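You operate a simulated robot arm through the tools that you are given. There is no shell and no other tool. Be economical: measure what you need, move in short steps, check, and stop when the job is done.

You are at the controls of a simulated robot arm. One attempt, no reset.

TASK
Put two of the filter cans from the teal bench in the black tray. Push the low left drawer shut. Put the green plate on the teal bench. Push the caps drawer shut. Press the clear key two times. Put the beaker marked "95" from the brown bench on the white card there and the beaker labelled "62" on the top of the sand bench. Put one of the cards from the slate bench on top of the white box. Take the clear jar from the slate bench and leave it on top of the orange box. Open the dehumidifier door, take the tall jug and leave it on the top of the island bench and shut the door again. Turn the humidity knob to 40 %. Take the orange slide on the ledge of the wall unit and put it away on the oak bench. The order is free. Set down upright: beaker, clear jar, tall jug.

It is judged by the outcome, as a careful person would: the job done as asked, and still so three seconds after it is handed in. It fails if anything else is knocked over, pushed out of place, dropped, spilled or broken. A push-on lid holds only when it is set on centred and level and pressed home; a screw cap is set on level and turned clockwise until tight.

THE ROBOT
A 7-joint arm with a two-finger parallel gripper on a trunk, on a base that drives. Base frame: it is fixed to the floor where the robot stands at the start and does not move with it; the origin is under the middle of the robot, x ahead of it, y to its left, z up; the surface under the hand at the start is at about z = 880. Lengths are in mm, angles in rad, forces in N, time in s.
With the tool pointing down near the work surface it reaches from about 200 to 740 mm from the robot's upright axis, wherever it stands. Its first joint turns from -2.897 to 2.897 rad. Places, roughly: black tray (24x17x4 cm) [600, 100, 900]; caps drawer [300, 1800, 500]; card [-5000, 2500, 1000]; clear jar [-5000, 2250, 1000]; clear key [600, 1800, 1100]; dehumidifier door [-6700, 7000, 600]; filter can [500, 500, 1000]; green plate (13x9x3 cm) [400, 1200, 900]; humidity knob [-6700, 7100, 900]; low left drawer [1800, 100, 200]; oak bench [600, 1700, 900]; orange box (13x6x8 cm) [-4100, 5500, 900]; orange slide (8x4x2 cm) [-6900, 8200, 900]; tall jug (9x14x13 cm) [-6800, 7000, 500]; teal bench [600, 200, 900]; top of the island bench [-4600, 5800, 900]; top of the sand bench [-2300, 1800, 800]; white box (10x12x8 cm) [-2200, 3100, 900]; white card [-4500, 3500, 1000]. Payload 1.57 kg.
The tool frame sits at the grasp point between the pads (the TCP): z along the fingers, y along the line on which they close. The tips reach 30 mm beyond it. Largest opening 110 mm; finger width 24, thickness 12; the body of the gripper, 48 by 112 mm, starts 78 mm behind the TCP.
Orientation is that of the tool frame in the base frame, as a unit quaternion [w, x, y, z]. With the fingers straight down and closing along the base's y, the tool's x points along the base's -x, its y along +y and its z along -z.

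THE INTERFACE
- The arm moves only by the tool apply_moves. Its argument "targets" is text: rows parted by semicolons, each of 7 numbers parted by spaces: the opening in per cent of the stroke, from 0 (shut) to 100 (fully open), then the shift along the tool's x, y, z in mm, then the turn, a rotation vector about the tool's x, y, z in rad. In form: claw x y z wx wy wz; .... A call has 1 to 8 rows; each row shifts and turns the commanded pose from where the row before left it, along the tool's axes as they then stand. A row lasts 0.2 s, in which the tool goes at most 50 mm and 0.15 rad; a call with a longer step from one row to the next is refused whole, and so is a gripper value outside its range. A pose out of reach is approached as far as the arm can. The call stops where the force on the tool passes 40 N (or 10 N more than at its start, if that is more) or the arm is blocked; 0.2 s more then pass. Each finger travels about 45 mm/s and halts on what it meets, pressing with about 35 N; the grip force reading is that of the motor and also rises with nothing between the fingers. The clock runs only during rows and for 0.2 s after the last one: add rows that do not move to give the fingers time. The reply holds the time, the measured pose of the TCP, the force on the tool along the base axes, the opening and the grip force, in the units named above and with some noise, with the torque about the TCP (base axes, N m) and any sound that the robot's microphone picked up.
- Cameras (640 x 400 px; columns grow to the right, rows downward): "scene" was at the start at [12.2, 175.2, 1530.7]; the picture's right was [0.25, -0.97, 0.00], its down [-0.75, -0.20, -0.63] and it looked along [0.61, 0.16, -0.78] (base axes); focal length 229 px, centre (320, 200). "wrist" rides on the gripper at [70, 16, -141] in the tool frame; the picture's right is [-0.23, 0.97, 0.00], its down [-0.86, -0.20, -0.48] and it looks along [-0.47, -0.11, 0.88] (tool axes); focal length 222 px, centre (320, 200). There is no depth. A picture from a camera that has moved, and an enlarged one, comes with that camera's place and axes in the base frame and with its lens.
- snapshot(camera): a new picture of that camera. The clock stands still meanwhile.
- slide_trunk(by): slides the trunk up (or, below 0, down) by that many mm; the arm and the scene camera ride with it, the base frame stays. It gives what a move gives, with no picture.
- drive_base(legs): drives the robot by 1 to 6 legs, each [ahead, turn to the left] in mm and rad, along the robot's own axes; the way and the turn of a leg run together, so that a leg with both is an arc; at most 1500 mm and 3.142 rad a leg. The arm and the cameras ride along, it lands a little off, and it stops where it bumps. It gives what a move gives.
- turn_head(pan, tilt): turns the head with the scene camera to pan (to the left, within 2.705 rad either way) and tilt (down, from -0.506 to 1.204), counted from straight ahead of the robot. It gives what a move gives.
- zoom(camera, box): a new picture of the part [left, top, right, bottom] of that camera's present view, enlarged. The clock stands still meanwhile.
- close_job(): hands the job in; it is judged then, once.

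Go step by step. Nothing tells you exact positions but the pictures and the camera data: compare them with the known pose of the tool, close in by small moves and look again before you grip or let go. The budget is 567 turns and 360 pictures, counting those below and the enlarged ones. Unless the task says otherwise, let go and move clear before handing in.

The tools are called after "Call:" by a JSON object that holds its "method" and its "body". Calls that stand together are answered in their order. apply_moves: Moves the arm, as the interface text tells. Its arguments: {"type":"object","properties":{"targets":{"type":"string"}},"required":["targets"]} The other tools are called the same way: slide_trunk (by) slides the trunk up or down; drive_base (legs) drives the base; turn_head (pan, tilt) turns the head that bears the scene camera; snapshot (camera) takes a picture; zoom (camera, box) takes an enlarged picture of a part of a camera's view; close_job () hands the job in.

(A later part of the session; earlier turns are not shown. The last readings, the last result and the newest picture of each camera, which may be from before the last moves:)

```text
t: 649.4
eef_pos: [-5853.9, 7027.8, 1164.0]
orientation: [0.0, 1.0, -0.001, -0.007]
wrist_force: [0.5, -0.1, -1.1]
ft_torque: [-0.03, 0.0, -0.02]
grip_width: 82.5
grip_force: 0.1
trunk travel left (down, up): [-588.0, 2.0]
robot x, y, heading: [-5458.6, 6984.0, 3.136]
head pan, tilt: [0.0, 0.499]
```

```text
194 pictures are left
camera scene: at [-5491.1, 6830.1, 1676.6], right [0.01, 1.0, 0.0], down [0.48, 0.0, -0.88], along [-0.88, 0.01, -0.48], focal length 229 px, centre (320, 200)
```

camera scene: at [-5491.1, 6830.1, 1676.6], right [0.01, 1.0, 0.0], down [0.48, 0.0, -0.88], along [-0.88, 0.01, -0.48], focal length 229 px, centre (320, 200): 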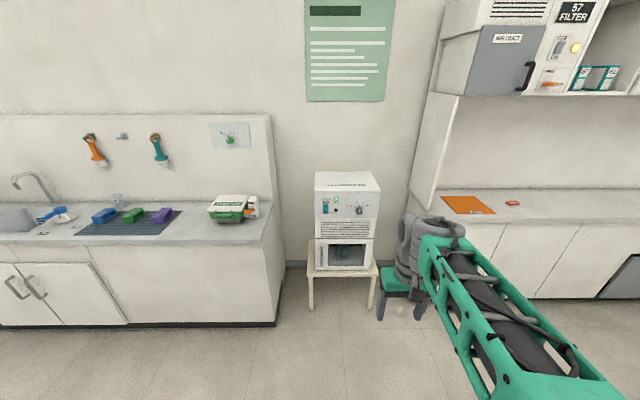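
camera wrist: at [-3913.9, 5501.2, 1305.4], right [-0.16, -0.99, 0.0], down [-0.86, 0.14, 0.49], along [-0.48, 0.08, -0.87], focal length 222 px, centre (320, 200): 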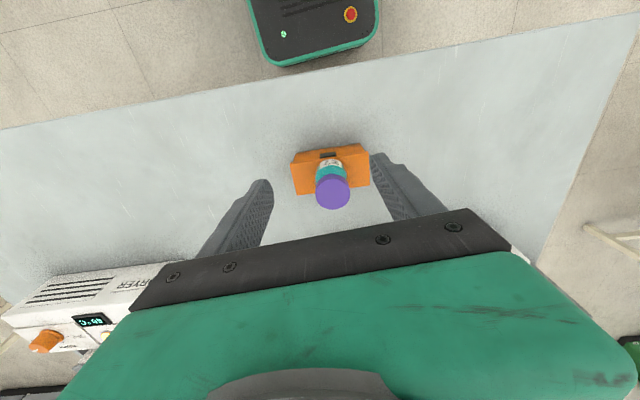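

Call:
{"method": "zoom", "body": {"camera": "scene", "box": [290, 160, 400, 310]}}

Call:
{"method": "zoom", "body": {"camera": "scene", "box": [430, 170, 560, 240]}}

```text
2.67 times, centred on (345, 235) of scene
camera zoom: at [-5491.1, 6830.1, 1676.6], right [0.01, 1.0, 0.0], down [0.48, 0.0, -0.88], along [-0.88, 0.01, -0.48], focal length 610 px, centre (253, 107)
```

zoom: 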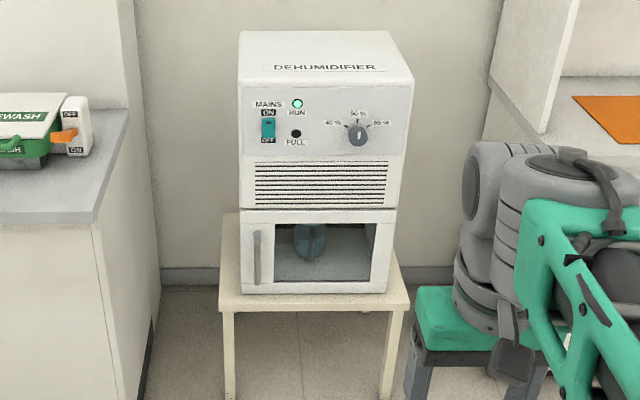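

```text
4.92 times, centred on (495, 205) of scene
camera zoom: at [-5491.1, 6830.1, 1676.6], right [0.01, 1.0, 0.0], down [0.48, 0.0, -0.88], along [-0.88, 0.01, -0.48], focal length 1126 px, centre (-542, 175)
```

zoom: 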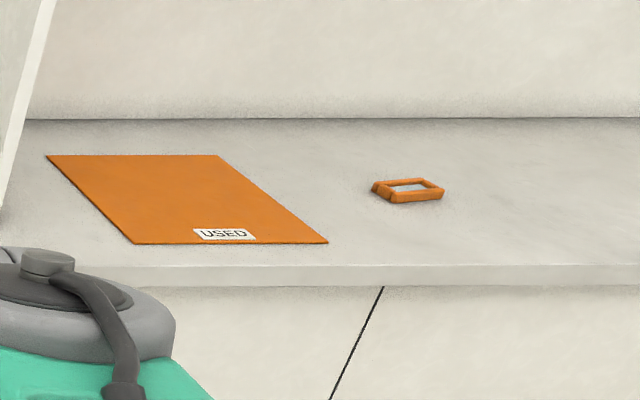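

The dehumidifier: knob at about [-6690, 7082, 947], door z 457–730 with its handle on the left at y≈6855 (hinge right). I first yaw the hand by -180° so that, once horizontal, the wrist camera is on top.

Call:
{"method": "apply_moves", "body": {"targets": "60 -10 0 0 0 0 -0.15; 50 -10 0 0 0 0 -0.15; 50 -10 0 0 0 0 -0.15; 50 -10 0 0 0 0 -0.15; 50 0 0 0 0 0 -0.15; 50 0 0 0 0 0 -0.15; 50 0 0 0 0 0 -0.15; 50 0 0 0 0 0 -0.15"}}

Call:
{"method": "apply_moves", "body": {"targets": "50 0 0 0 0 0 -0.15; 50 0 0 0 0 0 -0.15; 50 0 0 0 0 0 -0.15; 50 0 0 0 0 0 -0.15; 50 0 0 0 0 0 -0.15; 50 0 0 0 0 0 -0.15; 50 0 0 0 0 0 -0.15; 50 0 0 0 0 0 -0.15"}}

Call:
{"method": "apply_moves", "body": {"targets": "50 0 0 0 0 0 -0.15; 50 0 0 0 0 0 -0.15; 50 0 0 0 0 0 -0.15; 50 0 0 0 0 0 -0.15; 50 0 0 0 0 0 -0.142; 50 0 0 0 0 0 0"}}

```text
t: 651.2
eef_pos: [-5892.5, 7018.7, 1165.3]
orientation: [-0.004, 0.825, 0.564, -0.006]
wrist_force: [0.5, -0.1, 0.1]
ft_torque: [-0.01, -0.02, 0.01]
grip_width: 54.7
grip_force: 0.0
trunk travel left (down, up): [-588.0, 2.0]
robot x, y, heading: [-5455.9, 6980.4, 3.136]
head pan, tilt: [0.0, 0.499]
```

```text
t: 653.0
eef_pos: [-5892.7, 7018.4, 1164.1]
orientation: [-0.007, 0.363, 0.932, -0.002]
wrist_force: [-0.2, 0.1, 1.2]
ft_torque: [0.02, -0.03, 0.01]
grip_width: 55.2
grip_force: 0.1
trunk travel left (down, up): [-588.0, 2.0]
robot x, y, heading: [-5456.9, 6982.9, 3.135]
head pan, tilt: [0.0, 0.499]
```

```text
t: 654.4
eef_pos: [-5895.4, 7016.3, 1180.0]
orientation: [-0.008, 0.061, 0.998, -0.004]
wrist_force: [0.8, 0.6, 0.7]
ft_torque: [0.01, 0.09, -0.04]
grip_width: 55.1
grip_force: 0.0
out of reach, approached as far as the arm can: row 4, 5
trunk travel left (down, up): [-588.0, 2.0]
robot x, y, heading: [-5457.3, 6984.3, 3.136]
head pan, tilt: [0.0, 0.499]
```

Call:
{"method": "apply_moves", "body": {"targets": "50 20 0 0 0 0.15 0; 50 20 0 0 0 0.15 0; 50 20 0 0 0 0.15 0; 50 10 0 10 0 0.15 0; 50 0 0 0 0 0.15 0; 50 0 0 0 0 0.15 0; 50 0 0 0 0 0.15 0; 50 0 0 0 0 0.15 0"}}

Call:
{"method": "apply_moves", "body": {"targets": "50 0 0 0 0 0.15 0; 50 0 0 0 0 0.15 0; 50 0 0 0 0 0.071 0; 50 0 0 0 0 0 0"}}

Call:
{"method": "snapshot", "body": {"camera": "wrist"}}

```text
t: 655.1
eef_pos: [-5932.3, 7006.4, 1107.8]
orientation: [-0.069, 0.028, 0.997, -0.021]
wrist_force: [-0.6, -0.9, 0.1]
ft_torque: [0.02, -0.02, -0.02]
grip_width: 55.0
grip_force: 0.1
out of reach, approached as far as the arm can: row 2, 3
trunk travel left (down, up): [-588.0, 2.0]
robot x, y, heading: [-5457.4, 6980.0, 3.139]
head pan, tilt: [0.0, 0.499]
stopped in row 3: the arm was blocked; the commanded pose is now the measured one
```

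```text
t: 655.6
eef_pos: [-5902.0, 6996.7, 1014.4]
orientation: [-0.038, 0.046, 0.997, -0.038]
wrist_force: [-0.4, -0.4, -0.2]
ft_torque: [0.01, -0.01, -0.03]
grip_width: 54.8
grip_force: 0.1
out of reach, approached as far as the arm can: row 1, 2
trunk travel left (down, up): [-588.0, 2.0]
robot x, y, heading: [-5455.9, 6982.6, 3.137]
head pan, tilt: [0.0, 0.499]
stopped in row 2: the arm was blocked; the commanded pose is now the measured one
```

```text
191 pictures are left
camera wrist: at [-5959.0, 7030.2, 1158.3], right [0.31, 0.95, -0.09], down [0.87, -0.25, 0.43], along [0.38, -0.21, -0.9], focal length 222 px, centre (320, 200)
```

wrist: 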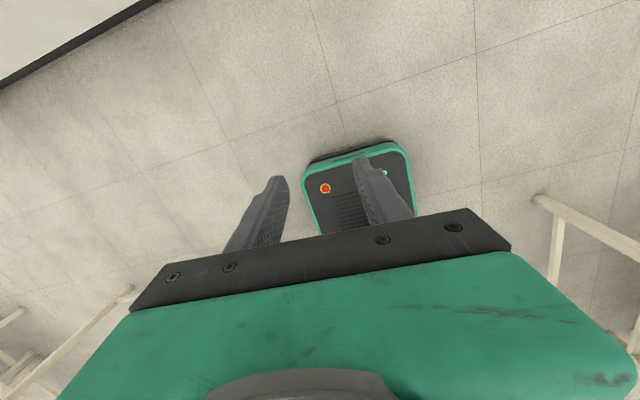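

The camera-up pose runs into a joint limit. I unwind to the neutral yaw and will use the hand horizontal with the camera below instead.

Call:
{"method": "apply_moves", "body": {"targets": "50 0 0 -10 -0.0055 0.0055 0.145; 50 0 0 -10 -0.0055 0.0055 0.145; 50 0 0 -10 -0.0055 0.0055 0.145; 50 0 0 -10 -0.0055 0.0055 0.145; 50 0 0 -10 -0.0055 0.0055 0.145; 50 0 0 -10 -0.0055 0.0055 0.145; 50 0 0 -10 -0.0055 0.0055 0.145; 50 0 0 0 -0.0055 0.0055 0.145"}}

Call:
{"method": "apply_moves", "body": {"targets": "50 0 0 0 -0.0055 0.0055 0.145; 50 0 0 0 -0.0055 0.0055 0.145; 50 0 0 0 -0.0055 0.0055 0.145; 50 0 0 0 -0.0055 0.0055 0.145; 50 0 0 0 -0.0055 0.0055 0.145; 50 0 0 0 -0.0055 0.0055 0.145; 50 0 0 0 -0.0055 0.0055 0.145; 50 0 0 0 -0.0055 0.0055 0.145"}}

Call:
{"method": "apply_moves", "body": {"targets": "50 0 0 0 -0.0055 0.0055 0.145; 50 0 0 0 -0.0055 0.0055 0.145; 50 0 0 0 -0.0055 0.0055 0.145; 50 0 0 0 -0.0055 0.0055 0.145; 50 0 0 0 -0.0055 0.0055 0.145; 50 0 0 0 0 0 0"}}

```text
t: 657.4
eef_pos: [-5897.6, 6999.6, 1088.1]
orientation: [-0.036, 0.588, 0.807, -0.033]
wrist_force: [0.2, -0.5, -0.4]
ft_torque: [-0.03, 0.01, 0.03]
grip_width: 55.1
grip_force: 0.0
trunk travel left (down, up): [-588.0, 2.0]
robot x, y, heading: [-5460.6, 6981.2, 3.137]
head pan, tilt: [0.0, 0.499]
```

```text
t: 659.2
eef_pos: [-5897.4, 6999.5, 1088.4]
orientation: [-0.017, 0.936, 0.352, -0.017]
wrist_force: [-0.4, 0.6, -0.7]
ft_torque: [0.0, 0.02, 0.0]
grip_width: 55.0
grip_force: 0.0
trunk travel left (down, up): [-588.0, 2.0]
robot x, y, heading: [-5458.0, 6985.0, 3.137]
head pan, tilt: [0.0, 0.499]
```

```text
t: 660.6
eef_pos: [-5896.3, 7001.4, 1088.8]
orientation: [-0.002, 1.0, -0.001, -0.004]
wrist_force: [0.4, -0.1, 0.1]
ft_torque: [0.01, 0.0, 0.01]
grip_width: 55.2
grip_force: 0.1
trunk travel left (down, up): [-588.0, 2.0]
robot x, y, heading: [-5458.8, 6979.9, 3.138]
head pan, tilt: [0.0, 0.499]
```

Call:
{"method": "apply_moves", "body": {"targets": "50 -25 0 0 0 -0.15 0; 50 -25 0 0 0 -0.15 0; 50 -25 0 0 0 -0.15 0; 50 0 0 0 0 -0.15 0; 50 0 0 0 0 -0.15 0; 50 0 0 0 0 -0.15 0; 50 0 0 0 0 -0.15 0; 50 0 0 0 0 -0.15 0"}}

Call:
{"method": "apply_moves", "body": {"targets": "50 0 0 0 0 -0.15 0; 50 0 0 0 0 -0.15 0; 50 0 0 0 0 -0.071 0; 50 0 0 0 0 0 0"}}

Call:
{"method": "snapshot", "body": {"camera": "wrist"}}

Call:
{"method": "snapshot", "body": {"camera": "scene"}}

```text
t: 662.4
eef_pos: [-5970.9, 7000.6, 1100.9]
orientation: [-0.003, 0.823, -0.001, -0.568]
wrist_force: [0.4, 0.2, 0.2]
ft_torque: [-0.01, 0.02, 0.01]
grip_width: 54.9
grip_force: 0.1
trunk travel left (down, up): [-588.0, 2.0]
robot x, y, heading: [-5459.8, 6982.4, 3.137]
head pan, tilt: [0.0, 0.499]
```

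```text
t: 663.4
eef_pos: [-5969.6, 7001.4, 1100.5]
orientation: [0.002, -0.703, -0.001, 0.711]
wrist_force: [0.1, 0.0, 0.7]
ft_torque: [0.0, 0.04, -0.01]
grip_width: 55.0
grip_force: 0.1
trunk travel left (down, up): [-588.0, 2.0]
robot x, y, heading: [-5458.9, 6983.5, 3.134]
head pan, tilt: [0.0, 0.499]
```

```text
190 pictures are left
camera wrist: at [-5829.7, 6985.0, 1029.9], right [0.0, -0.97, 0.22], down [0.49, 0.2, 0.85], along [-0.87, 0.11, 0.47], focal length 222 px, centre (320, 200)
```

wrist: 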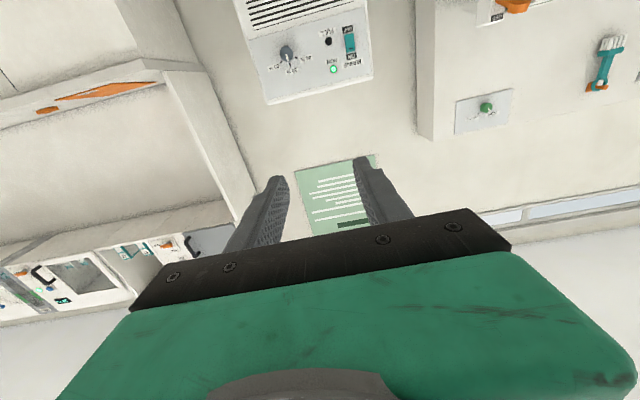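

```text
189 pictures are left
camera scene: at [-5491.0, 6830.1, 1676.6], right [0.01, 1.0, 0.0], down [0.48, 0.0, -0.88], along [-0.88, 0.01, -0.48], focal length 229 px, centre (320, 200)
```

scene: 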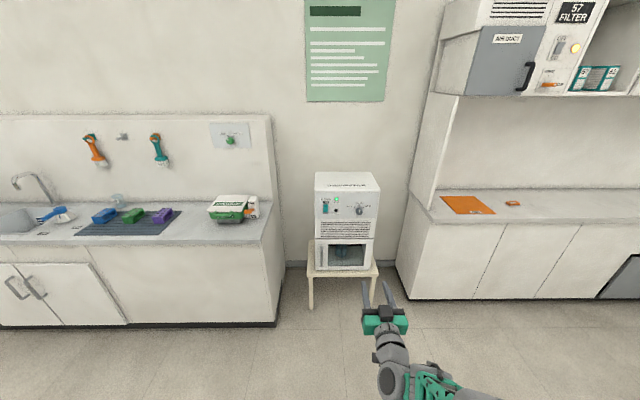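

Call:
{"method": "zoom", "body": {"camera": "wrist", "box": [220, 0, 400, 112]}}

Call:
{"method": "zoom", "body": {"camera": "scene", "box": [300, 165, 390, 285]}}

```text
3.56 times, centred on (310, 56) of wrist
camera zoom: at [-5829.7, 6985.0, 1029.9], right [0.0, -0.97, 0.22], down [0.49, 0.2, 0.85], along [-0.87, 0.11, 0.47], focal length 790 px, centre (356, 712)
```

zoom: 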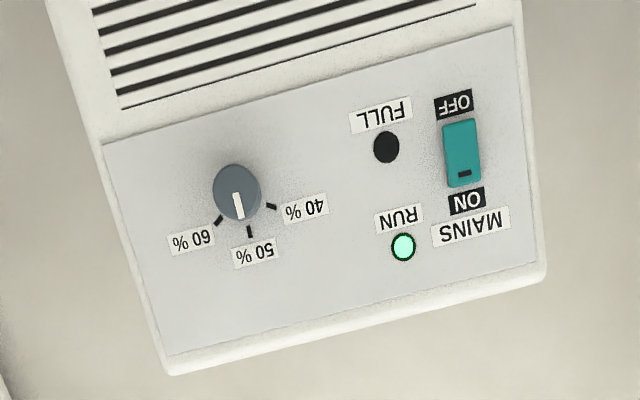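

```text
3.33 times, centred on (345, 225) of scene
camera zoom: at [-5491.0, 6830.1, 1676.6], right [0.01, 1.0, 0.0], down [0.48, 0.0, -0.88], along [-0.88, 0.01, -0.48], focal length 762 px, centre (237, 117)
```

zoom: 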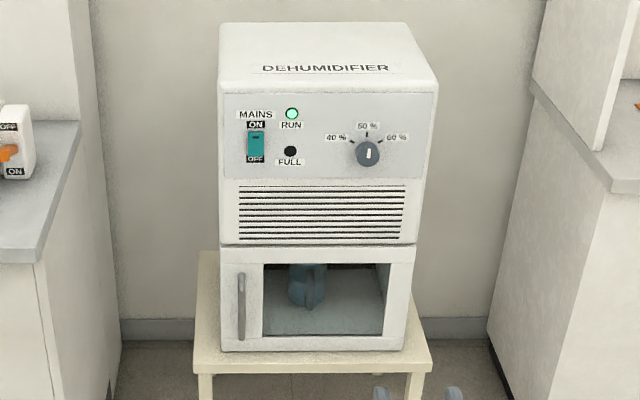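

The knob points at 50 %, 40 % is ~50° to the left. I lower the trunk, then drive nearer to the door handle (bar at about y 6853, x -6675, z 490–673).

Call:
{"method": "slide_trunk", "body": {"by": -400}}

Call:
{"method": "slide_trunk", "body": {"by": -120}}

Call:
{"method": "drive_base", "body": {"legs": [[530, 0]]}}

Call:
{"method": "apply_moves", "body": {"targets": "50 0 40 0 0 0 0; 50 0 40 0 0 0 0; 50 0 40 0 0 0 0; 50 0 30 0 0 0 0; 50 0 0 0 0 0 0"}}

Call:
{"method": "turn_head", "body": {"pan": 0.0, "tilt": 0.6}}

Call:
{"method": "snapshot", "body": {"camera": "scene"}}

Call:
{"method": "snapshot", "body": {"camera": "wrist"}}

```text
t: 667.2
eef_pos: [-5971.0, 7002.1, 700.8]
orientation: [0.001, -0.704, -0.001, 0.71]
wrist_force: [0.1, 0.6, -0.5]
ft_torque: [0.0, 0.01, 0.0]
grip_width: 54.9
grip_force: 0.0
trunk travel left (down, up): [-188.0, 402.0]
robot x, y, heading: [-5457.9, 6980.6, 3.137]
head pan, tilt: [0.0, 0.499]
```

```text
t: 668.7
eef_pos: [-5970.0, 7001.8, 581.4]
orientation: [0.002, -0.705, 0.0, 0.71]
wrist_force: [-0.3, 0.3, 0.3]
ft_torque: [-0.02, 0.0, 0.02]
grip_width: 55.0
grip_force: 0.0
trunk travel left (down, up): [-68.0, 522.0]
robot x, y, heading: [-5456.6, 6981.7, 3.138]
head pan, tilt: [0.0, 0.499]
```

```text
t: 671.8
eef_pos: [-6504.4, 7004.3, 579.6]
orientation: [0.002, -0.704, 0.0, 0.71]
wrist_force: [0.4, -0.7, 0.4]
ft_torque: [-0.02, 0.03, 0.02]
grip_width: 55.0
grip_force: 0.0
trunk travel left (down, up): [-68.0, 522.0]
robot x, y, heading: [-5992.1, 6985.0, 3.133]
head pan, tilt: [0.0, 0.499]
```

```text
t: 673.0
eef_pos: [-6501.6, 6855.7, 575.7]
orientation: [0.003, -0.704, 0.0, 0.71]
wrist_force: [-0.6, 0.6, 0.1]
ft_torque: [0.03, -0.01, 0.01]
grip_width: 54.8
grip_force: 0.0
trunk travel left (down, up): [-68.0, 522.0]
robot x, y, heading: [-5988.5, 6984.0, 3.136]
head pan, tilt: [0.0, 0.499]
```

```text
t: 673.7
eef_pos: [-6503.9, 6855.0, 576.0]
orientation: [0.003, -0.703, 0.001, 0.711]
wrist_force: [0.5, 0.6, -0.1]
ft_torque: [0.0, -0.02, -0.04]
grip_width: 54.9
grip_force: 0.1
trunk travel left (down, up): [-68.0, 522.0]
robot x, y, heading: [-5993.4, 6987.3, 3.135]
head pan, tilt: [0.0, 0.6]
```

```text
186 pictures are left
camera scene: at [-6022.3, 6833.4, 1147.6], right [0.01, 1.0, 0.0], down [0.56, 0.0, -0.83], along [-0.83, 0.01, -0.56], focal length 229 px, centre (320, 200)
```

scene: 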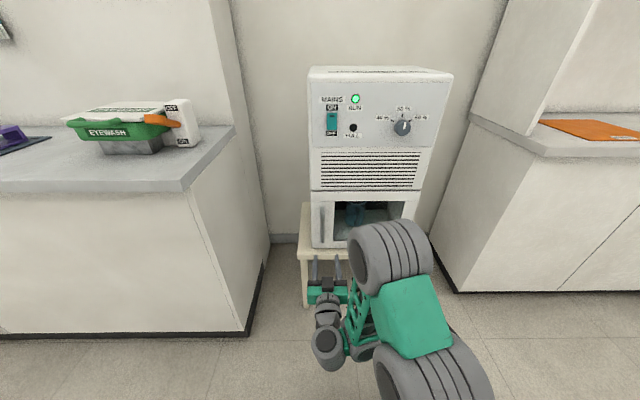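

```text
185 pictures are left
camera wrist: at [-6363.4, 6839.4, 504.8], right [0.0, -0.97, 0.22], down [0.49, 0.2, 0.85], along [-0.87, 0.11, 0.47], focal length 222 px, centre (320, 200)
```

wrist: 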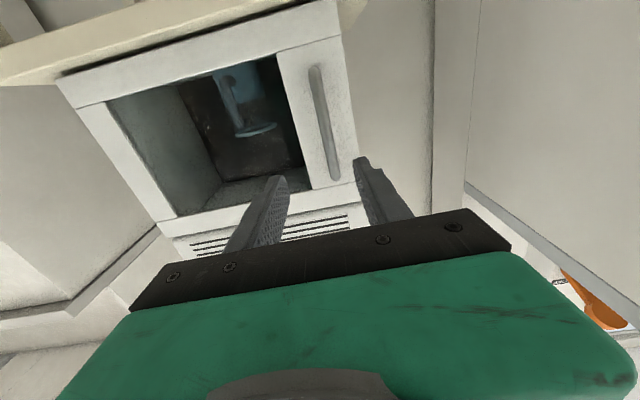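

I line up with the bar (y≈6847) and advance with the fingers either side of it.

Call:
{"method": "apply_moves", "body": {"targets": "55 0 4 30 0 0 0; 55 0 4 30 0 0 0; 55 0 0 30 0 0 0; 55 0 0 0 0 0 0"}}

Call:
{"method": "snapshot", "body": {"camera": "wrist"}}

Call:
{"method": "zoom", "body": {"camera": "scene", "box": [280, 170, 420, 310]}}

```text
t: 674.7
eef_pos: [-6547.6, 6852.6, 562.5]
orientation: [0.002, -0.704, 0.0, 0.71]
wrist_force: [-0.4, 0.0, -0.5]
ft_torque: [-0.02, -0.02, -0.02]
grip_width: 60.6
grip_force: 0.0
out of reach, approached as far as the arm can: row 2, 3
trunk travel left (down, up): [-68.0, 522.0]
robot x, y, heading: [-5993.8, 6985.6, 3.137]
head pan, tilt: [0.0, 0.6]
```

```text
184 pictures are left
camera wrist: at [-6406.7, 6835.9, 492.4], right [0.0, -0.97, 0.22], down [0.49, 0.2, 0.85], along [-0.87, 0.11, 0.47], focal length 222 px, centre (320, 200)
```

wrist: 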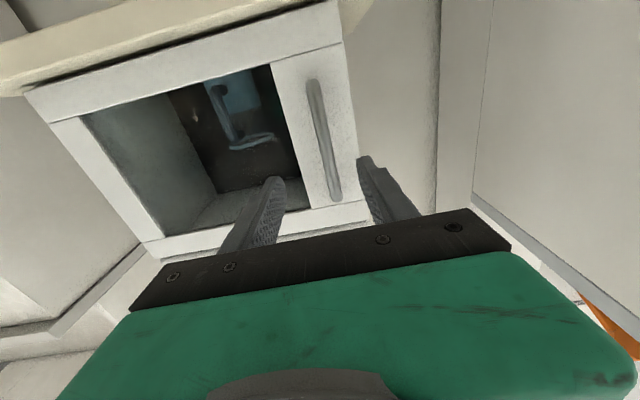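

```text
2.86 times, centred on (350, 240) of scene
camera zoom: at [-6022.3, 6833.4, 1147.5], right [0.01, 1.0, 0.0], down [0.56, 0.0, -0.83], along [-0.83, 0.01, -0.56], focal length 654 px, centre (234, 86)
```

zoom: 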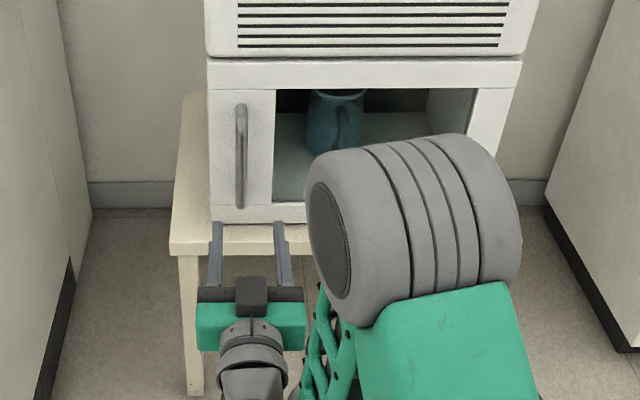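

The arm's reach is limited in this posture, so I draw back a little and drive closer instead.

Call:
{"method": "apply_moves", "body": {"targets": "55 -6 0 -30 0 0 0; 55 -6 0 -20 0 0 0; 55 0 0 0 0 0 0"}}

Call:
{"method": "drive_base", "body": {"legs": [[115, 0]]}}

Call:
{"method": "snapshot", "body": {"camera": "wrist"}}

Call:
{"method": "zoom", "body": {"camera": "scene", "box": [260, 170, 420, 330]}}

```text
t: 675.5
eef_pos: [-6496.5, 6851.7, 575.5]
orientation: [0.002, -0.704, 0.0, 0.71]
wrist_force: [1.4, -0.7, 0.3]
ft_torque: [-0.01, 0.01, 0.01]
grip_width: 60.5
grip_force: 0.0
trunk travel left (down, up): [-68.0, 522.0]
robot x, y, heading: [-5992.6, 6985.8, 3.136]
head pan, tilt: [0.0, 0.6]
```

```text
t: 676.7
eef_pos: [-6614.7, 6853.0, 574.5]
orientation: [0.002, -0.704, 0.0, 0.71]
wrist_force: [0.4, -0.1, -0.2]
ft_torque: [0.01, 0.02, -0.04]
grip_width: 60.4
grip_force: 0.0
trunk travel left (down, up): [-68.0, 522.0]
robot x, y, heading: [-6106.4, 6985.5, 3.136]
head pan, tilt: [0.0, 0.6]
```

```text
182 pictures are left
camera wrist: at [-6473.9, 6836.3, 504.8], right [0.0, -0.97, 0.22], down [0.49, 0.2, 0.85], along [-0.87, 0.11, 0.47], focal length 222 px, centre (320, 200)
```

wrist: 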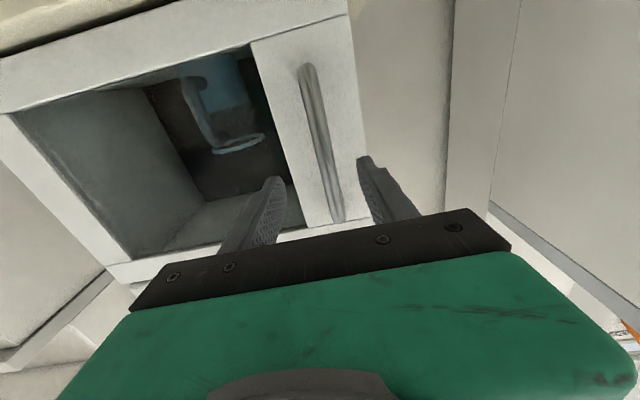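

```text
2.50 times, centred on (340, 250) of scene
camera zoom: at [-6140.1, 6834.1, 1147.5], right [0.01, 1.0, 0.0], down [0.56, 0.0, -0.83], along [-0.83, 0.01, -0.56], focal length 572 px, centre (270, 75)
```

zoom: 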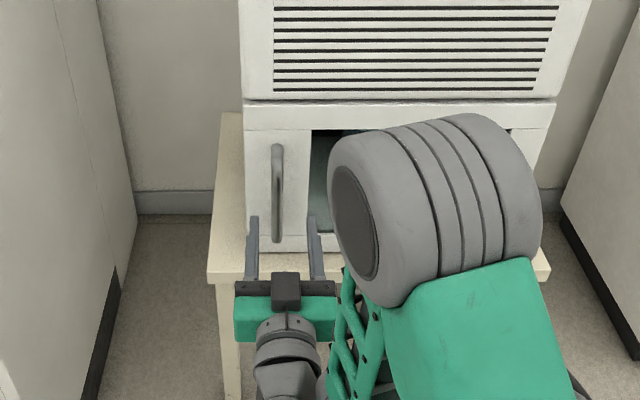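

Call:
{"method": "apply_moves", "body": {"targets": "55 0 4 15 0 0 0; 55 0 3 13 0 0 0; 55 0 0 12 0 0 0; 55 0 0 0 0 0 0"}}

Call:
{"method": "snapshot", "body": {"camera": "wrist"}}

Call:
{"method": "zoom", "body": {"camera": "scene", "box": [260, 170, 420, 330]}}

```text
t: 677.7
eef_pos: [-6650.3, 6847.2, 573.7]
orientation: [0.001, -0.704, -0.001, 0.71]
wrist_force: [-0.1, 0.0, 0.4]
ft_torque: [0.0, -0.03, 0.02]
grip_width: 60.5
grip_force: 0.1
out of reach, approached as far as the arm can: row 3
trunk travel left (down, up): [-68.0, 522.0]
robot x, y, heading: [-6105.7, 6988.5, 3.133]
head pan, tilt: [0.0, 0.6]
```

```text
180 pictures are left
camera wrist: at [-6509.4, 6831.7, 504.5], right [0.0, -0.97, 0.22], down [0.49, 0.2, 0.85], along [-0.87, 0.11, 0.47], focal length 222 px, centre (320, 200)
```

wrist: 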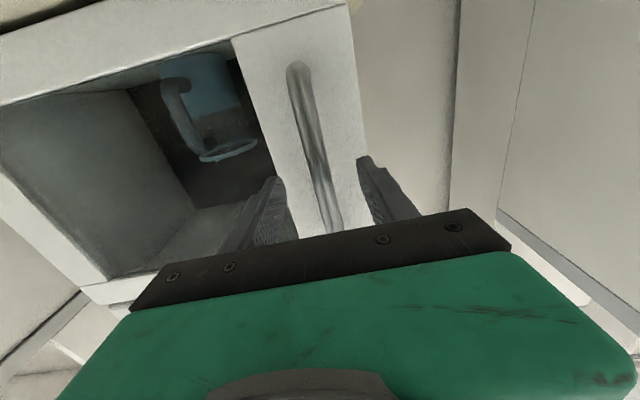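

```text
2.50 times, centred on (340, 250) of scene
camera zoom: at [-6140.1, 6834.1, 1147.5], right [0.01, 1.0, 0.0], down [0.56, 0.0, -0.83], along [-0.83, 0.01, -0.56], focal length 572 px, centre (270, 75)
```

zoom: 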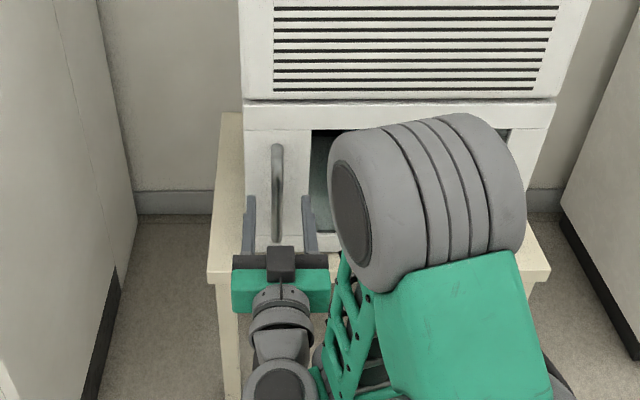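

The fingers straddle the bar. I close on it.

Call:
{"method": "apply_moves", "body": {"targets": "30 0 0 0 0 0 0; 15 0 0 0 0 0 0; 0 0 0 0 0 0 0; 0 0 0 0 0 0 0; 0 0 0 0 0 0 0"}}

```text
t: 678.9
eef_pos: [-6650.3, 6845.1, 575.7]
orientation: [0.001, -0.703, -0.002, 0.711]
wrist_force: [1.4, -19.9, 0.9]
ft_torque: [-0.27, -0.26, 0.38]
grip_width: 16.1
grip_force: 31.2
trunk travel left (down, up): [-68.0, 522.0]
robot x, y, heading: [-6106.1, 6990.9, 3.14]
head pan, tilt: [0.0, 0.6]
```

Gripped. I pull the door along its arc about the right-hand hinge.

Call:
{"method": "apply_moves", "body": {"targets": "0 0 -2 -15 0 0 0; 0 0 -3 -16 0 0 0; 0 0 -3.5 -15 0 0 0; 0 0 -4 -15.5 0 0 0; 0 0 -5 -15 0 0 0; 0 0 -5.2 -15 0 0 0; 0 0 0 0 0 0 0"}}

Call:
{"method": "zoom", "body": {"camera": "scene", "box": [260, 170, 420, 330]}}

```text
t: 680.5
eef_pos: [-6556.8, 6870.3, 575.8]
orientation: [0.003, -0.704, 0.001, 0.71]
wrist_force: [0.1, 0.1, 2.2]
ft_torque: [-0.16, -0.3, -0.11]
grip_width: 15.7
grip_force: 31.2
trunk travel left (down, up): [-68.0, 522.0]
robot x, y, heading: [-6107.2, 6984.6, 3.132]
head pan, tilt: [0.0, 0.6]
```

```text
2.50 times, centred on (340, 250) of scene
camera zoom: at [-6140.3, 6834.1, 1147.6], right [0.01, 1.0, 0.0], down [0.56, 0.0, -0.83], along [-0.83, 0.01, -0.56], focal length 572 px, centre (270, 75)
```

zoom: 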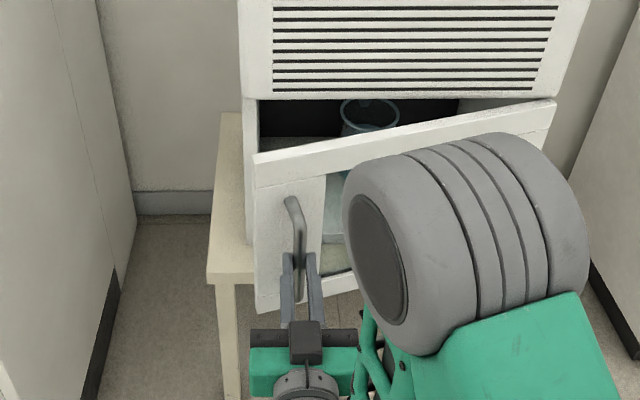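

Call:
{"method": "apply_moves", "body": {"targets": "0 0 -6 -14.5 0 0 0; 0 0 -6.5 -14.3 0 0 0; 0 0 -7.3 -14 0 0 0; 0 0 -7.8 -13.6 0 0 0; 0 0 -8.5 -13.3 0 0 0; 0 0 -9 -13 0 0 0; 0 0 0 0 0 0 0"}}

Call:
{"method": "zoom", "body": {"camera": "scene", "box": [260, 170, 420, 330]}}

```text
t: 681.4
eef_pos: [-6515.6, 6891.4, 575.1]
orientation: [0.003, -0.704, 0.001, 0.71]
wrist_force: [-7.9, 12.6, -9.1]
ft_torque: [-0.17, 0.26, -0.3]
grip_width: 15.6
grip_force: 32.0
trunk travel left (down, up): [-68.0, 522.0]
robot x, y, heading: [-6113.2, 6989.2, 3.133]
head pan, tilt: [0.0, 0.6]
stopped in row 4: the force on the tool passed its limit at 42 N (the readings are from after the stop); the commanded pose is now the measured one
```

```text
2.50 times, centred on (340, 250) of scene
camera zoom: at [-6142.2, 6834.8, 1147.6], right [0.01, 1.0, 0.0], down [0.57, -0.01, -0.82], along [-0.82, 0.01, -0.57], focal length 572 px, centre (270, 75)
```

zoom: 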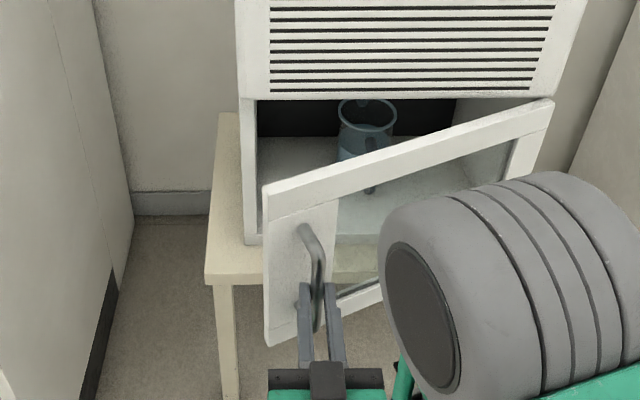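

The door is ajar ~27° and something resists. I release the bar and back off.

Call:
{"method": "apply_moves", "body": {"targets": "25 0 0 0 0 0 0; 45 0 0 0 0 0 0; 45 0 0 0 0 0 0; 45 0 0 -20 0 0 0; 45 0 0 -25 0 0 0; 45 0 0 0 0 0 0"}}

Call:
{"method": "snapshot", "body": {"camera": "scene"}}

```text
t: 683.0
eef_pos: [-6490.4, 6884.3, 594.4]
orientation: [-0.006, -0.68, 0.011, 0.733]
wrist_force: [-0.3, 0.5, 0.8]
ft_torque: [-0.01, 0.01, 0.02]
grip_width: 49.5
grip_force: 0.0
trunk travel left (down, up): [-68.0, 522.0]
robot x, y, heading: [-6110.6, 6985.7, 3.132]
head pan, tilt: [0.0, 0.6]
stopped in row 6: the arm was blocked; the commanded pose is now the measured one
```

```text
176 pictures are left
camera scene: at [-6141.1, 6834.2, 1147.5], right [0.01, 1.0, 0.0], down [0.56, -0.01, -0.83], along [-0.83, 0.01, -0.56], focal length 229 px, centre (320, 200)
```

scene: 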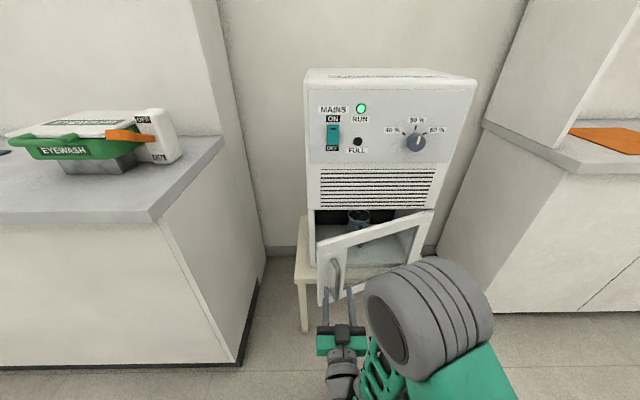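

Call:
{"method": "drive_base", "body": {"legs": [[-150, 0]]}}

Call:
{"method": "snapshot", "body": {"camera": "scene"}}

Call:
{"method": "snapshot", "body": {"camera": "wrist"}}

```text
t: 684.3
eef_pos: [-6337.3, 6880.8, 593.6]
orientation: [-0.007, -0.681, 0.01, 0.732]
wrist_force: [0.4, -0.2, -0.3]
ft_torque: [-0.03, -0.02, 0.0]
grip_width: 49.5
grip_force: 0.1
trunk travel left (down, up): [-68.0, 522.0]
robot x, y, heading: [-5958.4, 6988.3, 3.128]
head pan, tilt: [0.0, 0.6]
```

```text
175 pictures are left
camera scene: at [-5988.5, 6832.7, 1147.5], right [0.01, 1.0, 0.0], down [0.56, 0.0, -0.83], along [-0.83, 0.01, -0.56], focal length 229 px, centre (320, 200)
```

scene: 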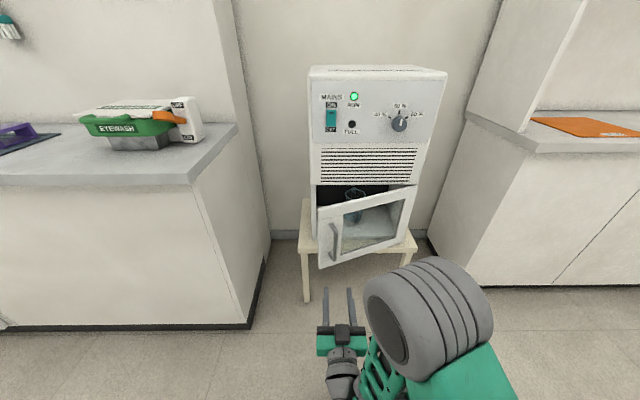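

```text
174 pictures are left
camera wrist: at [-6200.8, 6862.9, 515.2], right [0.01, -0.97, 0.25], down [0.54, 0.22, 0.81], along [-0.84, 0.12, 0.53], focal length 222 px, centre (320, 200)
```

wrist: 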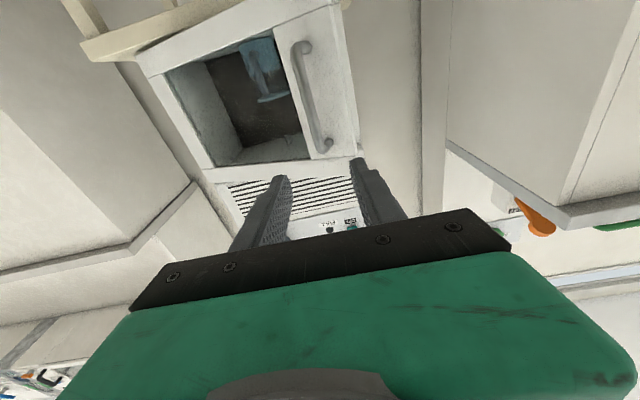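

The arm is in a bad folded posture (elbow forward). I raise the trunk and stretch the arm out to get a better one before continuing.

Call:
{"method": "slide_trunk", "body": {"by": 400}}

Call:
{"method": "apply_moves", "body": {"targets": "45 -30 0 0 0 0.03 0; 45 -30 0 20 0 0.03 0; 45 -30 0 30 0 0 0; 45 -30 0 30 0 0 0; 45 -20 0 30 0 0 0; 45 0 0 0 0 0 0"}}

Call:
{"method": "snapshot", "body": {"camera": "scene"}}

```text
t: 688.2
eef_pos: [-6337.6, 6882.3, 994.3]
orientation: [-0.006, -0.681, 0.011, 0.732]
wrist_force: [0.5, 0.4, -0.2]
ft_torque: [0.02, -0.01, 0.01]
grip_width: 49.5
grip_force: 0.0
trunk travel left (down, up): [-468.0, 122.0]
robot x, y, heading: [-5954.6, 6984.3, 3.139]
head pan, tilt: [0.0, 0.6]
```

```text
t: 689.6
eef_pos: [-6446.5, 6894.5, 1028.3]
orientation: [-0.007, -0.7, 0.009, 0.714]
wrist_force: [0.3, -0.2, -0.5]
ft_torque: [0.0, 0.02, -0.07]
grip_width: 49.3
grip_force: 0.0
out of reach, approached as far as the arm can: row 2, 3, 4, 5
trunk travel left (down, up): [-468.0, 122.0]
robot x, y, heading: [-5958.5, 6985.5, 3.132]
head pan, tilt: [0.0, 0.6]
```

```text
173 pictures are left
camera scene: at [-5988.8, 6832.7, 1547.5], right [0.01, 1.0, 0.0], down [0.57, 0.0, -0.82], along [-0.82, 0.01, -0.57], focal length 229 px, centre (320, 200)
```

scene: 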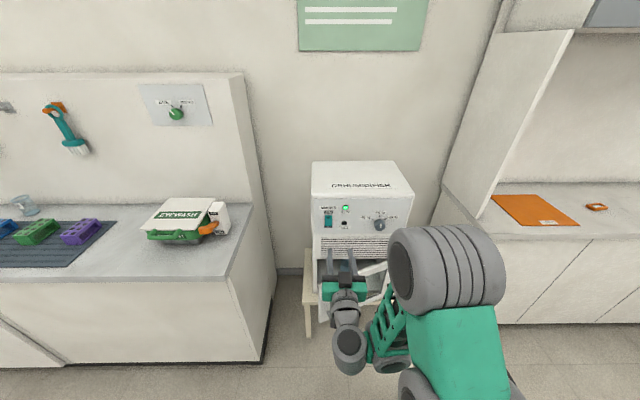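

I go back to tool-down and re-raise the hand by the path that worked at the keypad (yaw -90°, then pitch).

Call:
{"method": "apply_moves", "body": {"targets": "45 0 0 0 0 0.15 0; 45 0 0 0 0 0.15 0; 45 0 0 0 0 0.15 0; 45 0 0 0 0 0.15 0; 45 0 0 0 0 0.15 0; 45 0 0 0 0 0.15 0; 45 0 0 0 0 0.15 0; 45 0 0 0 0 0.15 0"}}

Call:
{"method": "apply_moves", "body": {"targets": "45 0 0 0 0 0.15 0; 45 0 0 0 0 0.15 0; 45 0 0 0 0 0.071 0; 45 0 0 -40 0 0 0; 45 0 0 -40 0 0 0; 45 0 0 -30 0 0 0; 45 0 0 0 0 0 0"}}

Call:
{"method": "snapshot", "body": {"camera": "scene"}}

```text
t: 691.0
eef_pos: [-6365.3, 6971.2, 797.5]
orientation: [-0.033, 0.882, 0.041, -0.468]
wrist_force: [0.7, 0.4, 0.4]
ft_torque: [0.02, 0.01, 0.0]
grip_width: 49.6
grip_force: 0.1
out of reach, approached as far as the arm can: row 1, 2, 3, 4, 5, 6, 7
trunk travel left (down, up): [-468.0, 122.0]
robot x, y, heading: [-5955.7, 6983.4, 3.135]
head pan, tilt: [0.0, 0.6]
stopped in row 7: the arm was blocked; the commanded pose is now the measured one
```

```text
t: 691.7
eef_pos: [-6365.8, 6984.4, 798.4]
orientation: [-0.082, 0.878, 0.092, -0.462]
wrist_force: [0.0, -0.5, -0.1]
ft_torque: [0.02, 0.0, 0.0]
grip_width: 49.6
grip_force: 0.1
out of reach, approached as far as the arm can: row 1, 2, 3
trunk travel left (down, up): [-468.0, 122.0]
robot x, y, heading: [-5958.8, 6988.1, 3.14]
head pan, tilt: [0.0, 0.6]
stopped in row 3: the arm was blocked; the commanded pose is now the measured one
```

```text
172 pictures are left
camera scene: at [-5988.4, 6832.6, 1547.6], right [0.01, 1.0, 0.0], down [0.56, 0.0, -0.83], along [-0.83, 0.01, -0.56], focal length 229 px, centre (320, 200)
```

scene: 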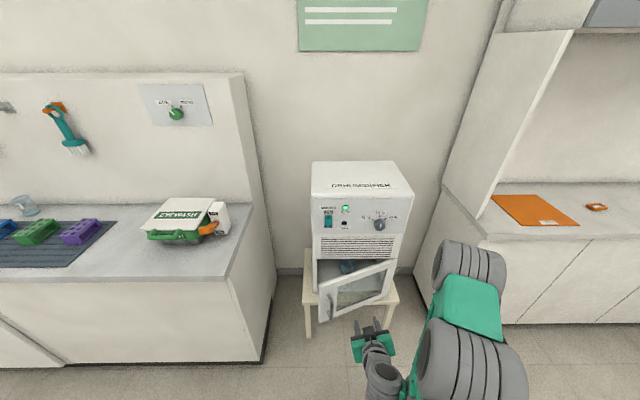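

Call:
{"method": "apply_moves", "body": {"targets": "45 -32 -9 -22 0 0 0; 45 -32 -9 -22 0 0 0; 45 -32 -9 -22 0 0 0; 45 -32 -9 -22 0 0 0; 45 -32 -9 -22 0 0 0; 45 0 0 0 0 0 0"}}

Call:
{"method": "snapshot", "body": {"camera": "scene"}}

```text
t: 692.7
eef_pos: [-6377.4, 7020.6, 844.7]
orientation: [-0.136, 0.836, 0.108, -0.52]
wrist_force: [0.5, -0.1, -0.1]
ft_torque: [0.02, -0.03, -0.01]
grip_width: 49.7
grip_force: 0.1
out of reach, approached as far as the arm can: row 1, 2, 3, 4, 5
trunk travel left (down, up): [-468.0, 122.0]
robot x, y, heading: [-5960.2, 6986.7, 3.137]
head pan, tilt: [0.0, 0.6]
stopped in row 5: the arm was blocked; the commanded pose is now the measured one
```

```text
171 pictures are left
camera scene: at [-5988.7, 6832.7, 1547.5], right [0.01, 1.0, 0.0], down [0.56, 0.0, -0.83], along [-0.83, 0.01, -0.56], focal length 229 px, centre (320, 200)
```

scene: 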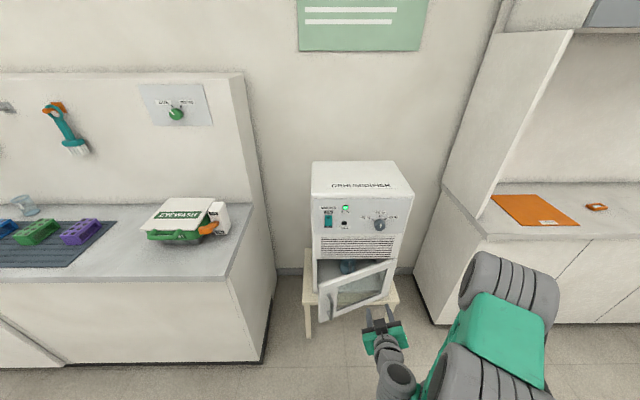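

The arm's elbow has swung far out sideways. I back the base off and stretch the arm forward to straighten it.

Call:
{"method": "drive_base", "body": {"legs": [[-600, 0]]}}

Call:
{"method": "apply_moves", "body": {"targets": "45 -20 -4 34 0 0 0; 45 -20 -4 34 0 0 0; 45 -20 -4 34 0 0 0; 45 -20 -4 34 0 0 0; 45 -20 -4 34 0 0 0; 45 -20 -4 34 0 0 0; 45 -20 -4 34 0 0 0; 45 0 0 0 0 0 0"}}

Call:
{"method": "snapshot", "body": {"camera": "scene"}}

```text
t: 696.0
eef_pos: [-5796.2, 7016.2, 845.1]
orientation: [-0.137, 0.836, 0.106, -0.52]
wrist_force: [0.2, 0.6, 0.0]
ft_torque: [0.04, 0.0, -0.01]
grip_width: 49.4
grip_force: 0.1
trunk travel left (down, up): [-468.0, 122.0]
robot x, y, heading: [-5378.5, 6978.3, 3.129]
head pan, tilt: [0.0, 0.6]
```

```text
t: 697.9
eef_pos: [-5873.9, 6999.7, 787.0]
orientation: [-0.137, 0.834, 0.106, -0.523]
wrist_force: [-0.3, -0.2, 0.4]
ft_torque: [-0.02, 0.05, -0.01]
grip_width: 49.4
grip_force: 0.0
out of reach, approached as far as the arm can: row 1, 2, 3, 4, 5, 6, 7
trunk travel left (down, up): [-468.0, 122.0]
robot x, y, heading: [-5374.6, 6984.2, 3.13]
head pan, tilt: [0.0, 0.6]
```

```text
170 pictures are left
camera scene: at [-5406.7, 6827.7, 1547.5], right [0.01, 1.0, 0.0], down [0.57, -0.01, -0.82], along [-0.82, 0.01, -0.57], focal length 229 px, centre (320, 200)
```

scene: 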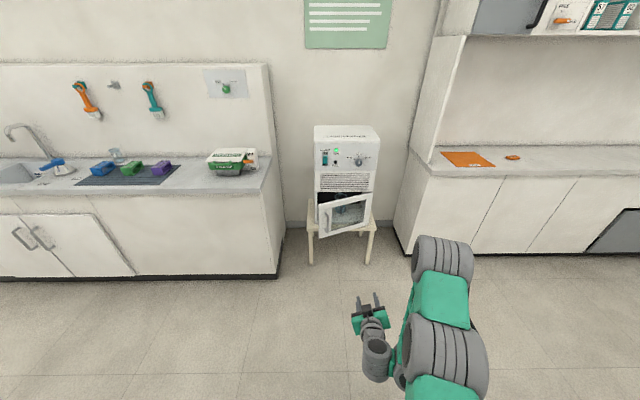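

I swing the hand down about the wrist (so the elbow needn't fold more).

Call:
{"method": "apply_moves", "body": {"targets": "45 29 0 0 0 0.14 0; 45 29 0 0 0 0.14 0; 45 29 0 0 0 0.14 0; 45 29 0 0 0 0.14 0; 45 29 0 0 0 0.14 0; 45 29 0 0 0 0.14 0; 45 29 0 0 0 0.14 0; 45 0 0 0 0 0 0"}}

Call:
{"method": "snapshot", "body": {"camera": "scene"}}

```text
t: 698.7
eef_pos: [-5839.4, 7074.9, 723.9]
orientation: [-0.222, 0.86, 0.09, -0.451]
wrist_force: [0.4, -1.2, -0.1]
ft_torque: [0.0, 0.02, 0.0]
grip_width: 49.7
grip_force: 0.1
out of reach, approached as far as the arm can: row 1, 2, 3, 4
trunk travel left (down, up): [-468.0, 122.0]
robot x, y, heading: [-5375.1, 6978.5, 3.132]
head pan, tilt: [0.0, 0.6]
stopped in row 4: the arm was blocked; the commanded pose is now the measured one
```

```text
169 pictures are left
camera scene: at [-5406.5, 6827.2, 1547.5], right [0.01, 1.0, 0.0], down [0.56, -0.01, -0.83], along [-0.83, 0.01, -0.56], focal length 229 px, centre (320, 200)
```

scene: 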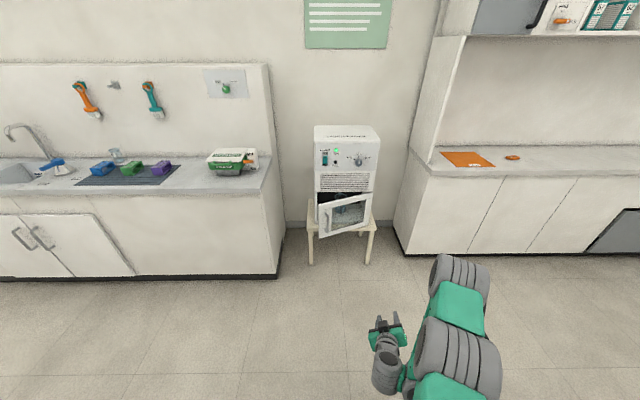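

Call:
{"method": "apply_moves", "body": {"targets": "45 -14 35 -12 0 0 0; 45 -14 35 -12 0 0 0; 45 -14 35 -12 0 0 0; 45 -14 35 -12 0 0 0; 45 -14 35 -12 0 0 0; 45 -14 35 -12 0 0 0; 45 0 0 0 0 0 0"}}

Call:
{"method": "snapshot", "body": {"camera": "scene"}}

```text
t: 700.3
eef_pos: [-5796.4, 6951.4, 723.9]
orientation: [-0.218, 0.853, 0.082, -0.467]
wrist_force: [-0.3, 0.7, -0.2]
ft_torque: [0.01, 0.01, -0.01]
grip_width: 49.5
grip_force: 0.1
out of reach, approached as far as the arm can: row 2, 3, 4, 5, 6
trunk travel left (down, up): [-468.0, 122.0]
robot x, y, heading: [-5376.3, 6981.6, 3.132]
head pan, tilt: [0.0, 0.6]
```

```text
168 pictures are left
camera scene: at [-5406.6, 6828.0, 1547.6], right [0.01, 1.0, 0.0], down [0.56, -0.01, -0.83], along [-0.83, 0.01, -0.56], focal length 229 px, centre (320, 200)
```

scene: 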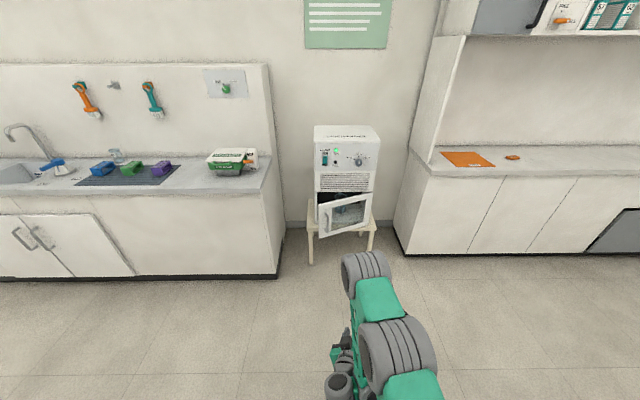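

Call:
{"method": "apply_moves", "body": {"targets": "45 -8 7 42 0 0 0; 45 -8 7 42 0 0 0; 45 -8 7 42 0 0 0; 45 -8 7 42 0 0 0; 45 -8 7 42 0 0 0; 45 0 0 0 0 0 0"}}

Call:
{"method": "snapshot", "body": {"camera": "wrist"}}

Call:
{"method": "snapshot", "body": {"camera": "scene"}}

```text
t: 701.7
eef_pos: [-5813.6, 6976.2, 664.3]
orientation: [-0.222, 0.86, 0.088, -0.451]
wrist_force: [-0.3, 0.5, -0.1]
ft_torque: [0.0, 0.01, 0.0]
grip_width: 49.3
grip_force: 0.1
out of reach, approached as far as the arm can: row 1, 2, 3, 4, 5
trunk travel left (down, up): [-468.0, 122.0]
robot x, y, heading: [-5373.6, 6976.9, 3.136]
head pan, tilt: [0.0, 0.6]
```

```text
167 pictures are left
camera wrist: at [-5659.1, 6943.5, 675.9], right [-0.18, -0.94, -0.28], down [-0.1, -0.27, 0.96], along [-0.98, 0.2, -0.04], focal length 222 px, centre (320, 200)
```

wrist: 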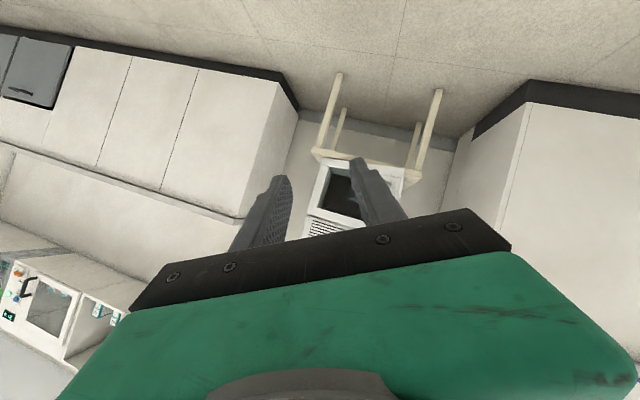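

```text
166 pictures are left
camera scene: at [-5406.6, 6827.9, 1547.5], right [0.01, 1.0, 0.0], down [0.56, -0.01, -0.83], along [-0.82, 0.01, -0.56], focal length 229 px, centre (320, 200)
```

scene: 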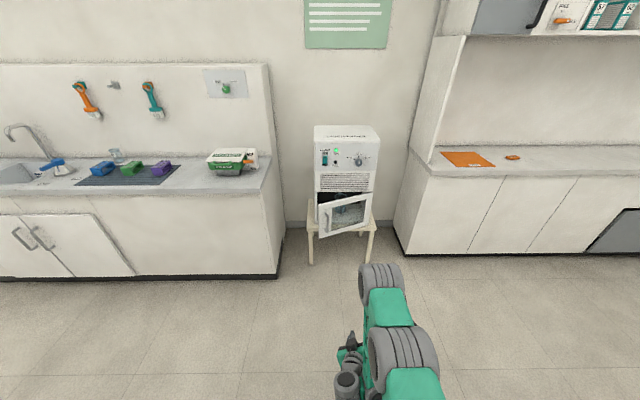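

I raise the trunk and try turning the hand down in smaller steps.

Call:
{"method": "slide_trunk", "body": {"by": 120}}

Call:
{"method": "apply_moves", "body": {"targets": "45 10 0 0 0 0.05 0; 45 10 0 0 0 0.05 0; 45 10 0 0 0 0.05 0; 45 10 0 0 0 0.05 0; 45 10 0 0 0 0.05 0; 45 10 0 0 0 0.05 0; 45 10 0 0 0 0.05 0; 45 10 0 0 0 0.05 0"}}

Call:
{"method": "snapshot", "body": {"camera": "scene"}}

```text
t: 703.2
eef_pos: [-5813.6, 6975.5, 783.4]
orientation: [-0.222, 0.86, 0.088, -0.451]
wrist_force: [0.0, -0.4, -0.3]
ft_torque: [-0.01, 0.0, 0.03]
grip_width: 49.8
grip_force: 0.1
trunk travel left (down, up): [-588.0, 2.0]
robot x, y, heading: [-5374.8, 6978.5, 3.134]
head pan, tilt: [0.0, 0.6]
```

```text
t: 705.0
eef_pos: [-5752.0, 7013.4, 747.5]
orientation: [-0.242, 0.891, 0.035, -0.382]
wrist_force: [0.0, -0.2, 0.2]
ft_torque: [0.0, -0.02, -0.01]
grip_width: 49.5
grip_force: 0.0
out of reach, approached as far as the arm can: row 1, 2, 3, 4, 5, 7, 8
trunk travel left (down, up): [-588.0, 2.0]
robot x, y, heading: [-5371.6, 6977.5, 3.133]
head pan, tilt: [0.0, 0.6]
stopped in row 8: the arm was blocked; the commanded pose is now the measured one
```

```text
165 pictures are left
camera scene: at [-5406.5, 6827.3, 1667.5], right [0.01, 1.0, 0.0], down [0.56, -0.01, -0.83], along [-0.83, 0.01, -0.56], focal length 229 px, centre (320, 200)
```

scene: 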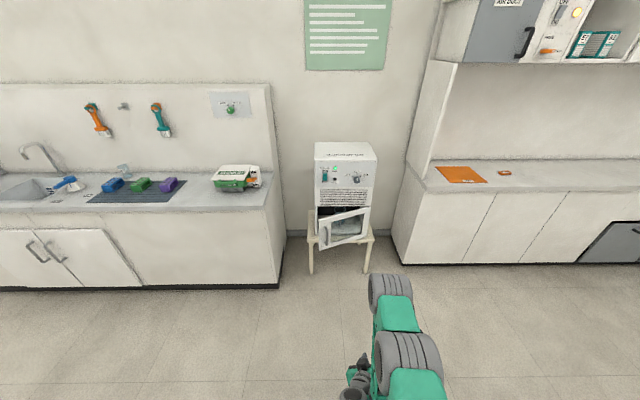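

Call:
{"method": "apply_moves", "body": {"targets": "45 9.6 -14 0 0.066 0.046 0.059; 45 9.6 -14 0 0.066 0.046 0.059; 45 9.6 -14 0 0.066 0.046 0.059; 45 9.6 -14 0 0.066 0.046 0.059; 45 9.6 -14 0 0.066 0.046 0.059; 45 9.6 -14 0 0.066 0.046 0.059; 45 0 0 0 0 0 0"}}

Call:
{"method": "snapshot", "body": {"camera": "scene"}}

```text
t: 706.3
eef_pos: [-5720.6, 7162.8, 756.4]
orientation: [-0.348, 0.834, -0.207, -0.374]
wrist_force: [-0.3, -0.5, -0.2]
ft_torque: [0.02, 0.03, -0.02]
grip_width: 49.3
grip_force: 0.1
out of reach, approached as far as the arm can: row 1, 2, 3, 4, 5, 6
trunk travel left (down, up): [-588.0, 2.0]
robot x, y, heading: [-5377.5, 6979.9, 3.135]
head pan, tilt: [0.0, 0.6]
stopped in row 6: the arm was blocked; the commanded pose is now the measured one
```

```text
164 pictures are left
camera scene: at [-5406.9, 6827.2, 1667.5], right [0.01, 1.0, 0.0], down [0.57, -0.01, -0.82], along [-0.82, 0.01, -0.57], focal length 229 px, centre (320, 200)
```

scene: 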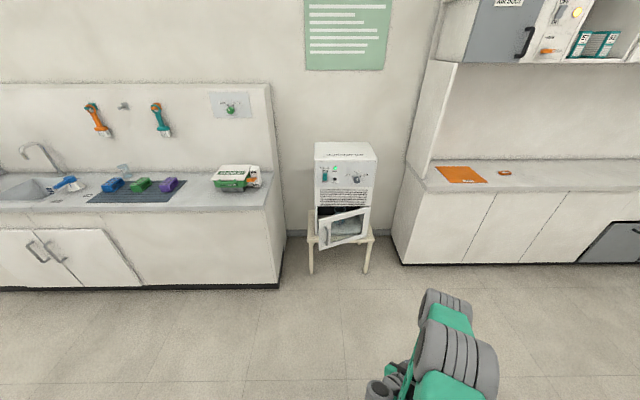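

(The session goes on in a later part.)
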